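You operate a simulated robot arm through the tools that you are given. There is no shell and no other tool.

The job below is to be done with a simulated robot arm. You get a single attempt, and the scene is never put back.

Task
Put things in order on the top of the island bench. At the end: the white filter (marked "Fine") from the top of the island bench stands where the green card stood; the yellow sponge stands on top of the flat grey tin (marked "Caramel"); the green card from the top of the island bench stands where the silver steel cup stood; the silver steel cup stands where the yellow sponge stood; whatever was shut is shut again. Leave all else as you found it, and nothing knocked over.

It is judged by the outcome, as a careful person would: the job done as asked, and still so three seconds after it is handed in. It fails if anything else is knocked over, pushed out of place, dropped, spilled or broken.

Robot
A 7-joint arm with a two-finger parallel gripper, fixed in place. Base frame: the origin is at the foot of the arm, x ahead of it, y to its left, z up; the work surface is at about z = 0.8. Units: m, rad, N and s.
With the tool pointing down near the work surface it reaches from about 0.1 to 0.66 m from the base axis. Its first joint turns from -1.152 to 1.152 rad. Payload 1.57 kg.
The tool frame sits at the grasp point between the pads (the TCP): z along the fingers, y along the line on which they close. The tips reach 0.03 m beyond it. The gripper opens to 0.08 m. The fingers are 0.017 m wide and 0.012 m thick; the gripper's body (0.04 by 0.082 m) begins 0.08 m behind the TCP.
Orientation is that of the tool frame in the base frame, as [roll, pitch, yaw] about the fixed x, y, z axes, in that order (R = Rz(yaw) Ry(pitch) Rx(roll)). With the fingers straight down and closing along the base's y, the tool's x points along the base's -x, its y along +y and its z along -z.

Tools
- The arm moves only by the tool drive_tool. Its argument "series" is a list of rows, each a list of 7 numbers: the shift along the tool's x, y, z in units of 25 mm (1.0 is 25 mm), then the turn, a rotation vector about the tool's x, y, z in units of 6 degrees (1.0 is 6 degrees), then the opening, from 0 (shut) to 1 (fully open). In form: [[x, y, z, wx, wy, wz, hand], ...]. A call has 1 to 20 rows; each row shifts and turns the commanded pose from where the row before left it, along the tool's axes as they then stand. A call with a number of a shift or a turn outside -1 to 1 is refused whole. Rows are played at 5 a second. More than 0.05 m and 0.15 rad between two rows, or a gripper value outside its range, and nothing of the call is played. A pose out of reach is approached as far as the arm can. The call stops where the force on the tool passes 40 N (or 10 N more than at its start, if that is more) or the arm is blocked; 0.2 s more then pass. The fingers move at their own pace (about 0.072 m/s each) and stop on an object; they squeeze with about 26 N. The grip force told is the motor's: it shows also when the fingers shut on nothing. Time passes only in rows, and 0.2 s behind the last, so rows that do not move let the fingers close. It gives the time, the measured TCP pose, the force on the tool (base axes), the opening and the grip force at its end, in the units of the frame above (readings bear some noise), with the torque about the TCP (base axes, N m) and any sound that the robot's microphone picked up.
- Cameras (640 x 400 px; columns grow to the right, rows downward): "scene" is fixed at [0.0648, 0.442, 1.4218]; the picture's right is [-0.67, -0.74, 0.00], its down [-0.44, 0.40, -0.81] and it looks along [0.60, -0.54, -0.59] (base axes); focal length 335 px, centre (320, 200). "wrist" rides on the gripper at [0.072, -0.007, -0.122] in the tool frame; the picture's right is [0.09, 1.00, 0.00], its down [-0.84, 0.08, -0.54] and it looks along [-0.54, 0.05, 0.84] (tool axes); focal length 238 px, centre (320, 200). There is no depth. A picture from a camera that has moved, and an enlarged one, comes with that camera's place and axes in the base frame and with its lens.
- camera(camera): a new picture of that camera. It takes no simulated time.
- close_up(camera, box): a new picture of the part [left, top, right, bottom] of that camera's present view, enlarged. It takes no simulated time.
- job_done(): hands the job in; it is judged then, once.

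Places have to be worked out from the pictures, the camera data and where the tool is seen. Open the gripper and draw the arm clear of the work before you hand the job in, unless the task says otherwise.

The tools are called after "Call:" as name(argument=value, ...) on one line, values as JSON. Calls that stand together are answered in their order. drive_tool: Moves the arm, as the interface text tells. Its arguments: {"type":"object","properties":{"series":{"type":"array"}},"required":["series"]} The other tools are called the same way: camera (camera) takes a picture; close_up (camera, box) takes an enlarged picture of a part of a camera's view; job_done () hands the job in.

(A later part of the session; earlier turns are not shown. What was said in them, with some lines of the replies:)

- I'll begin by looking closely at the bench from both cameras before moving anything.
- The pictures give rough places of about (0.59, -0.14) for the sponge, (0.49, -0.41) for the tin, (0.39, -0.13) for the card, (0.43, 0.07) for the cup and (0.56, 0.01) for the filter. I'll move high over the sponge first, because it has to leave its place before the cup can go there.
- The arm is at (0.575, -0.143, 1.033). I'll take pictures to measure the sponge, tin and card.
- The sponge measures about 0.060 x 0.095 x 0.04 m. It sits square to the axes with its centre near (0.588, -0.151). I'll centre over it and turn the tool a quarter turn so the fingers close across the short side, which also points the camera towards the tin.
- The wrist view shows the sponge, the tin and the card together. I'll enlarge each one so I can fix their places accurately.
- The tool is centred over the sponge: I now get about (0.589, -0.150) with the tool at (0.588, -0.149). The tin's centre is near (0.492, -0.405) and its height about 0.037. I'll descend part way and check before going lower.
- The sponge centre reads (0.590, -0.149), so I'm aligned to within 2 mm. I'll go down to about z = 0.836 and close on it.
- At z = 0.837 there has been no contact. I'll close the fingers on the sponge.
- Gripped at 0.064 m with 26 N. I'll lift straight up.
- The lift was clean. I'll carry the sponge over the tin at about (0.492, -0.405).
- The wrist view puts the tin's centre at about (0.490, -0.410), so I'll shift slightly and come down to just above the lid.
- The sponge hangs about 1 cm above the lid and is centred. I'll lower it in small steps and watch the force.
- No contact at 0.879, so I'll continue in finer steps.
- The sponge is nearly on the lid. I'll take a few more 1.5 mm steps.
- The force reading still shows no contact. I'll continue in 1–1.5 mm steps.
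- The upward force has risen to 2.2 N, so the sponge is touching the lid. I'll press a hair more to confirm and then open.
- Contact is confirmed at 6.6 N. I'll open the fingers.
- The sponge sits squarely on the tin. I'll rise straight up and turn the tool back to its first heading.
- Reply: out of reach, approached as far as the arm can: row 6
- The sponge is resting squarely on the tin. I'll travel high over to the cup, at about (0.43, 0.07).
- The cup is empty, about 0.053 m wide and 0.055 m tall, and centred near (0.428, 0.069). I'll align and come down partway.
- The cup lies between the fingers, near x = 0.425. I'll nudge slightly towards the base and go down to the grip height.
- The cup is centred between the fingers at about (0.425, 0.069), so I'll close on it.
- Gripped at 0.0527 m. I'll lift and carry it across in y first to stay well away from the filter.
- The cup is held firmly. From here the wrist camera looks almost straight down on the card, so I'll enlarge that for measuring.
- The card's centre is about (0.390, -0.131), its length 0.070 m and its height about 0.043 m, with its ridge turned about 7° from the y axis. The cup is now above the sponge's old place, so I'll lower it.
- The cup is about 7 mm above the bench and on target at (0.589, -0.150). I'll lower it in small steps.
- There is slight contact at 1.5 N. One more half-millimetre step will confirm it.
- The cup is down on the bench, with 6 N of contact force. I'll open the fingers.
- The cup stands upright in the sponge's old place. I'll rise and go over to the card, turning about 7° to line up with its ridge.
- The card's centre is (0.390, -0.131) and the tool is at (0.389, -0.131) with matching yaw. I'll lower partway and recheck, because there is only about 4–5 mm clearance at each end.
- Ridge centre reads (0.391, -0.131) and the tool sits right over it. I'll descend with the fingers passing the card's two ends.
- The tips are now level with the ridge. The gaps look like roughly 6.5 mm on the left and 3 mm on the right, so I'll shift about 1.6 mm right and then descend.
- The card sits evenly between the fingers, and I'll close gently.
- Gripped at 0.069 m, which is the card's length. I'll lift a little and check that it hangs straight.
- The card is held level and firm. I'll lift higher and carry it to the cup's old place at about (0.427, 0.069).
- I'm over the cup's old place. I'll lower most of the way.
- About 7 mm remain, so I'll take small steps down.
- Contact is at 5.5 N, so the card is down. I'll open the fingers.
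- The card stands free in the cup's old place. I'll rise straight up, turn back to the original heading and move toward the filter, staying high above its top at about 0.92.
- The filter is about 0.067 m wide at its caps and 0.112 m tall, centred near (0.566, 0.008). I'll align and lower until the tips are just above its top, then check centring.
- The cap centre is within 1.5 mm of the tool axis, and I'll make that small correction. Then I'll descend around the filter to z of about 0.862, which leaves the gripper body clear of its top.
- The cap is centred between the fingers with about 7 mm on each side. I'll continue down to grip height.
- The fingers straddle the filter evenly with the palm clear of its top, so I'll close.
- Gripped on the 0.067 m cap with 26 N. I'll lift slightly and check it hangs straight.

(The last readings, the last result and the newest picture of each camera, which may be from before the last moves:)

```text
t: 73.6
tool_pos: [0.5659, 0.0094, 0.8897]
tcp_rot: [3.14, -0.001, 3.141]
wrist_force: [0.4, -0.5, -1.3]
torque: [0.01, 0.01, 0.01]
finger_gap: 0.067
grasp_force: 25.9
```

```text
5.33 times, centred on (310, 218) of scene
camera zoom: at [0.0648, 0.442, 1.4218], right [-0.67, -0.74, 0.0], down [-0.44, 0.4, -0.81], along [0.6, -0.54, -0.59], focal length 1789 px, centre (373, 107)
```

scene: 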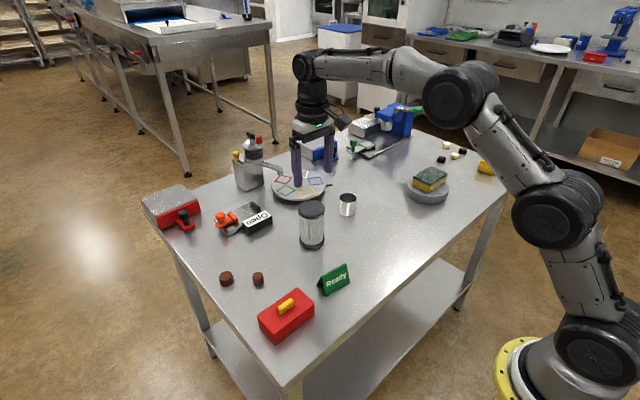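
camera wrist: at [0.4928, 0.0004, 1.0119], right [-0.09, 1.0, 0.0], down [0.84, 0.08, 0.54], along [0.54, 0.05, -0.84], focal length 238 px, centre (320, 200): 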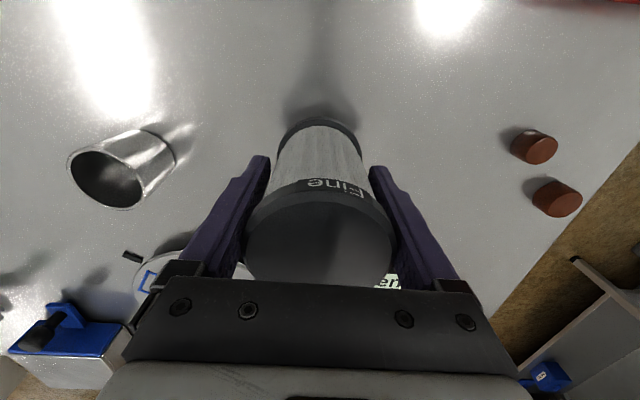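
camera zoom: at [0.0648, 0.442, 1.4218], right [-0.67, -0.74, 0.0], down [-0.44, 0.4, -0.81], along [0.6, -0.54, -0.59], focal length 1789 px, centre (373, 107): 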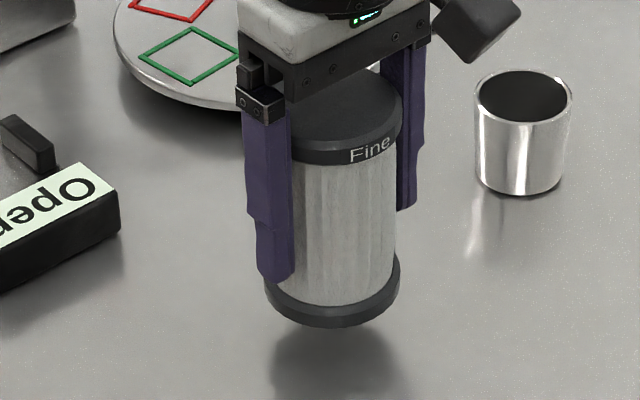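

The filter hangs upright and steady. I'll lift it so its base clears everything and carry it to the card's old place at (0.390, -0.130).

Call:
drive_tool(series=[[0, 0, -0.9, 0, 0, 0, 0], [0, 0, -0.9, 0, 0, 0, 0], [0, 0, -0.9, 0, 0, 0, 0], [0, 0, -0.3, 0, 0, 0, 0], [0.4, -0.31, 0, 0, 0, 0, 0], [0.75, -0.6, 0, 0, 0, 0, 0], [0.75, -0.6, 0, 0, 0, 0, 0], [0.75, -0.6, 0, 0, 0, 0, 0], [0.75, -0.6, 0, 0, 0, 0, 0], [0.75, -0.6, 0, 0, 0, 0, 0], [0.75, -0.6, 0, 0, 0, 0, 0], [0.75, -0.6, 0, 0, 0, 0, 0], [0.75, -0.6, 0, 0, 0, 0, 0], [0.6, -0.45, 0, 0, 0, 0, 0], [0, 0, 0, 0, 0, 0, 0], [0, 0, 0, 0, 0, 0, 0]])

Call:
camera(camera="wrist")

Call:
camera(camera="scene")

```text
t: 77.0
tool_pos: [0.3902, -0.1301, 0.9635]
tcp_rot: [3.141, 0.0, 3.141]
wrist_force: [0.1, -0.2, -0.4]
torque: [0.03, -0.01, -0.02]
finger_gap: 0.0668
grasp_force: 25.7
```

```text
taken
camera wrist: at [0.3174, -0.1379, 1.0865], right [-0.09, 1.0, 0.0], down [0.84, 0.08, 0.54], along [0.54, 0.05, -0.84], focal length 238 px, centre (320, 200)
```

wrist: 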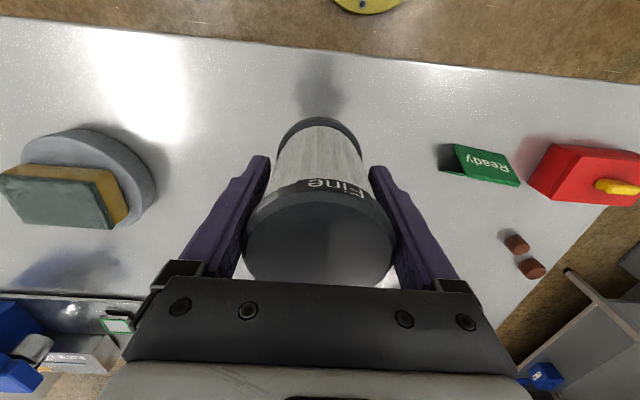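

```text
taken
```

scene: 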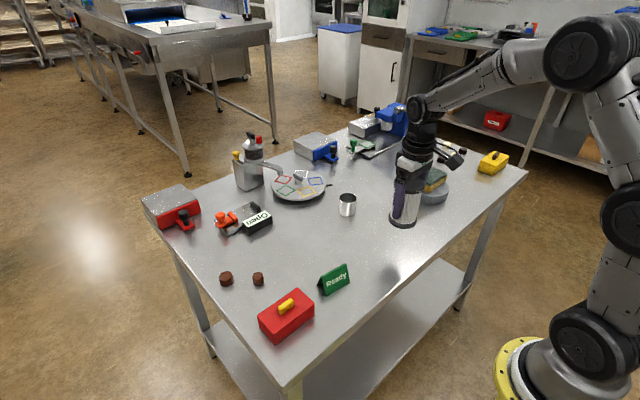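

I'm directly over the card's old place. I'll lower to a few millimetres above the bench.

Call:
drive_tool(series=[[0, 0, 0.5, 0, 0, 0, 0], [0, 0, 0.8, 0, 0, 0, 0], [0, 0, 0.8, 0, 0, 0, 0], [0, 0, 0.8, 0, 0, 0, 0], [0, 0, 0.5, 0, 0, 0, 0], [0, 0, 0.3, 0, 0, 0, 0], [0, 0, 0, 0, 0, 0, 0], [0, 0, 0, 0, 0, 0, 0]])

Call:
close_up(camera="scene", box=[350, 180, 450, 270])

```text
t: 78.8
tool_pos: [0.3894, -0.1303, 0.8701]
tcp_rot: [3.141, 0.001, -3.14]
wrist_force: [0.2, 0.5, -1.1]
torque: [0.0, 0.01, 0.01]
finger_gap: 0.067
grasp_force: 26.7
```

```text
4.44 times, centred on (400, 225) of scene
camera zoom: at [0.0648, 0.442, 1.4218], right [-0.67, -0.74, 0.0], down [-0.44, 0.4, -0.81], along [0.6, -0.54, -0.59], focal length 1491 px, centre (-36, 89)
```

zoom: 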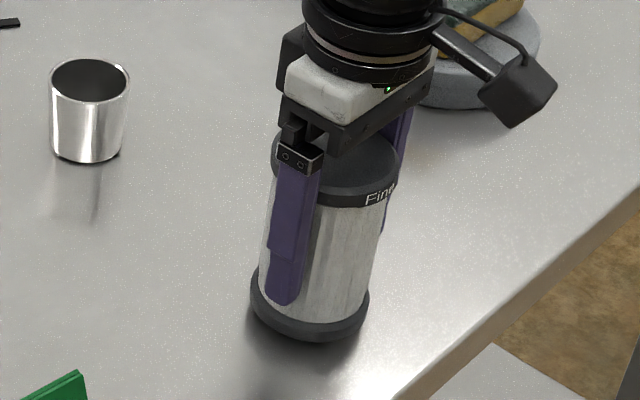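

About 6 mm remain. I'll take small steps down to contact.

Call:
drive_tool(series=[[0, 0, 0.1, 0, 0, 0, 0], [0, 0, 0.08, 0, 0, 0, 0], [0, 0, 0, 0, 0, 0, 0]])

```text
t: 79.6
tool_pos: [0.3896, -0.1298, 0.8661]
tcp_rot: [-3.141, 0.0, -3.141]
wrist_force: [0.4, 0.5, -1.3]
torque: [0.01, 0.0, 0.01]
finger_gap: 0.0669
grasp_force: 25.4
```

Call:
drive_tool(series=[[0, 0, 0.05, 0, 0, 0, 0], [0, 0, 0.03, 0, 0, 0, 0], [0, 0, 0, 0, 0, 0, 0]])

```text
t: 80.4
tool_pos: [0.3889, -0.1307, 0.8636]
tcp_rot: [3.141, 0.0, -3.141]
wrist_force: [0.8, 0.2, -1.2]
torque: [0.02, 0.01, -0.02]
finger_gap: 0.067
grasp_force: 25.8
```

Call:
drive_tool(series=[[0, 0, 0.03, 0, 0, 0, 0], [0, 0, 0, 0, 0, 0, 0]])

```text
t: 81.0
tool_pos: [0.389, -0.1296, 0.8652]
tcp_rot: [3.14, -0.001, 3.142]
wrist_force: [-0.8, -0.1, 3.0]
torque: [0.1, 0.13, 0.02]
finger_gap: 0.067
grasp_force: 25.9
```

The force has turned upward from -1.2 to +3.0 N, so the base is resting on the bench. I'll open the fingers.

Call:
drive_tool(series=[[0, 0, 0.01, 0, 0, 0, 0], [0, 0, 0, 0, 0, 0, 0.92], [0, 0, 0, 0, 0, 0, 1], [0, 0, 0, 0, 0, 0, 1], [0, 0, 0, 0, 0, 0, 1]])

Call:
camera(camera="wrist")

Call:
close_up(camera="scene", box=[350, 180, 450, 270])

```text
t: 82.2
tool_pos: [0.3898, -0.13, 0.8636]
tcp_rot: [3.141, -0.001, 3.141]
wrist_force: [-0.5, -0.2, 0.1]
torque: [0.04, 0.01, 0.0]
finger_gap: 0.08
grasp_force: 0.1
```

```text
taken
camera wrist: at [0.3175, -0.1381, 0.9862], right [-0.09, 1.0, 0.0], down [0.84, 0.08, 0.54], along [0.54, 0.05, -0.84], focal length 238 px, centre (320, 200)
```

wrist: 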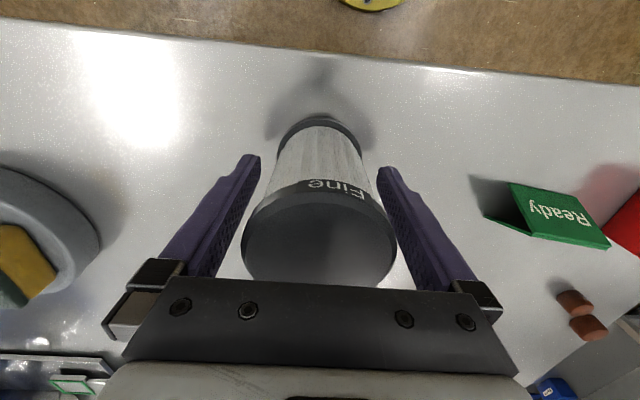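

```text
4.44 times, centred on (400, 225) of scene
camera zoom: at [0.0648, 0.442, 1.4218], right [-0.67, -0.74, 0.0], down [-0.44, 0.4, -0.81], along [0.6, -0.54, -0.59], focal length 1491 px, centre (-36, 89)
```

zoom: 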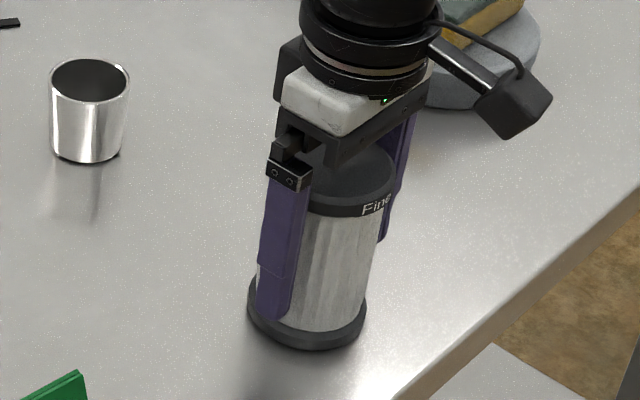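

The filter stands free with both fingers clear of it. I'll withdraw straight up and back to the start pose.

Call:
drive_tool(series=[[0, 0, -0.3, 0, 0, 0, 1], [0, 0, -0.6, 0, 0, 0, 1], [0, 0, -0.9, 0, 0, 0, 1], [0, 0, -1, 0, 0, 0, 1], [0, 0, -1, 0, 0, 0, 1], [0, 0, -1, 0, 0, 0, 1], [0, 0, -1, 0, 0, 0, 1], [0, 0, -1, 0, 0, 0, 1], [0, 0, -1, 0, 0, 0, 1], [0, 0, -1, 0, 0, 0, 1], [-0.3, 0.9, 0, 0, 0, 0, 1], [-0.3, 0.9, 0, 0, 0, 0, 1], [-0.3, 0.9, 0, 0, 0, 0, 1], [-0.3, 0.9, 0, 0, 0, 0, 1], [-0.3, 0.9, 0, 0, 0, 0, 1], [-0.3, 0.9, 0, 0, 0, 0, 1], [-0.3, 0.9, 0, 0, 0, 0, 1], [-0.3, 0.9, 0, 0, 0, 0, 1], [0, 0, 0, 0, 0, 0, 1], [0, 0, 0, 0, 0, 0, 1]])

Call:
camera(camera="wrist")

Call:
camera(camera="scene")

Call:
close_up(camera="scene", box=[290, 150, 470, 290])

Call:
close_up(camera="scene", box=[130, 130, 350, 350])

```text
t: 86.4
tool_pos: [0.4492, 0.0492, 1.0831]
tcp_rot: [3.14, 0.0, -3.141]
wrist_force: [0.1, -0.1, -0.2]
torque: [-0.03, -0.01, -0.02]
finger_gap: 0.08
grasp_force: 0.0
```

```text
taken
camera wrist: at [0.3775, 0.0422, 1.2062], right [-0.09, 1.0, 0.0], down [0.84, 0.08, 0.54], along [0.54, 0.05, -0.84], focal length 238 px, centre (320, 200)
```

wrist: 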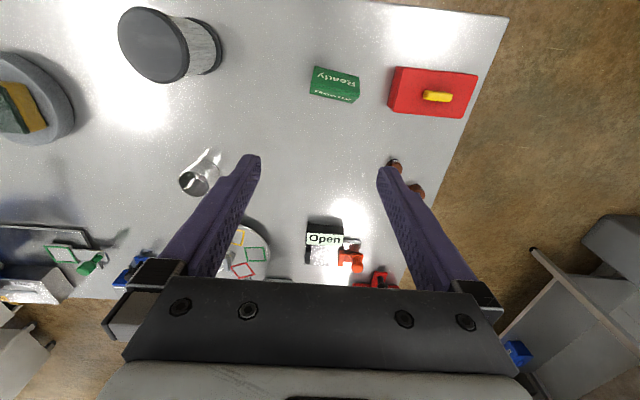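

```text
taken
```

scene: 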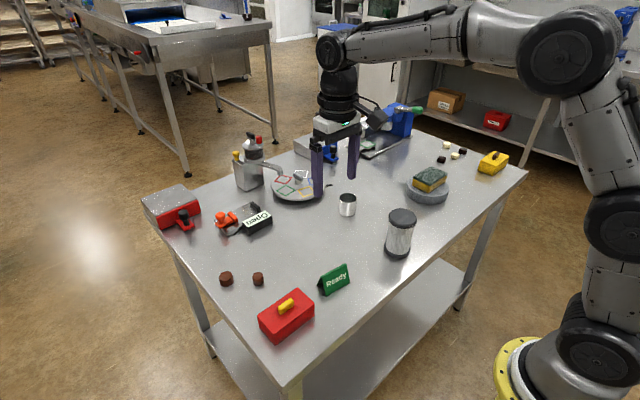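

```text
2.86 times, centred on (380, 220) of scene
camera zoom: at [0.0648, 0.4421, 1.4218], right [-0.67, -0.74, 0.0], down [-0.44, 0.4, -0.81], along [0.6, -0.54, -0.59], focal length 958 px, centre (149, 143)
```

zoom: 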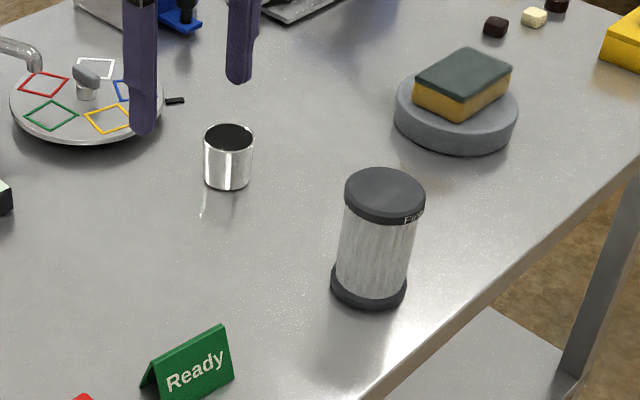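

```text
1.82 times, centred on (240, 240) of scene
camera zoom: at [0.0648, 0.4421, 1.4218], right [-0.67, -0.74, 0.0], down [-0.44, 0.4, -0.81], along [0.6, -0.54, -0.59], focal length 610 px, centre (466, 127)
```

zoom: 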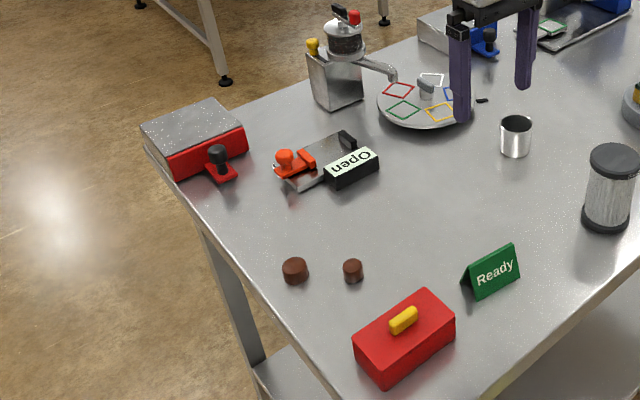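

All four pieces are in place: the sponge on the tin, the cup at the sponge's place, the card at the cup's place, and the filter at the card's place. Everything is upright, the other items look untouched, and I opened nothing. The gripper is open and the arm is clear, so I'm handing in.

Call:
job_done()

```text
The job is handed in.
```

I finished the job and handed it in. No result has come back yet.

| Item | Where it is now |
|---|---|
| Yellow sponge | On top of the grey "Caramel" tin, centred on the lid |
| Silver steel cup | Where the sponge stood, about (0.589, -0.150) |
| Green card | Where the cup stood, about (0.427, 0.069), facing the same way as before |
| White "Fine" filter | Where the card stood, about (0.390, -0.130) |

I took these positions from the arm's readings and the camera pictures, so each could be off by a few millimetres.

The last pictures show all four standing upright and nothing else moved. I opened nothing, so there was nothing to shut again. The gripper is open and the arm is back near its starting position, clear of the bench.
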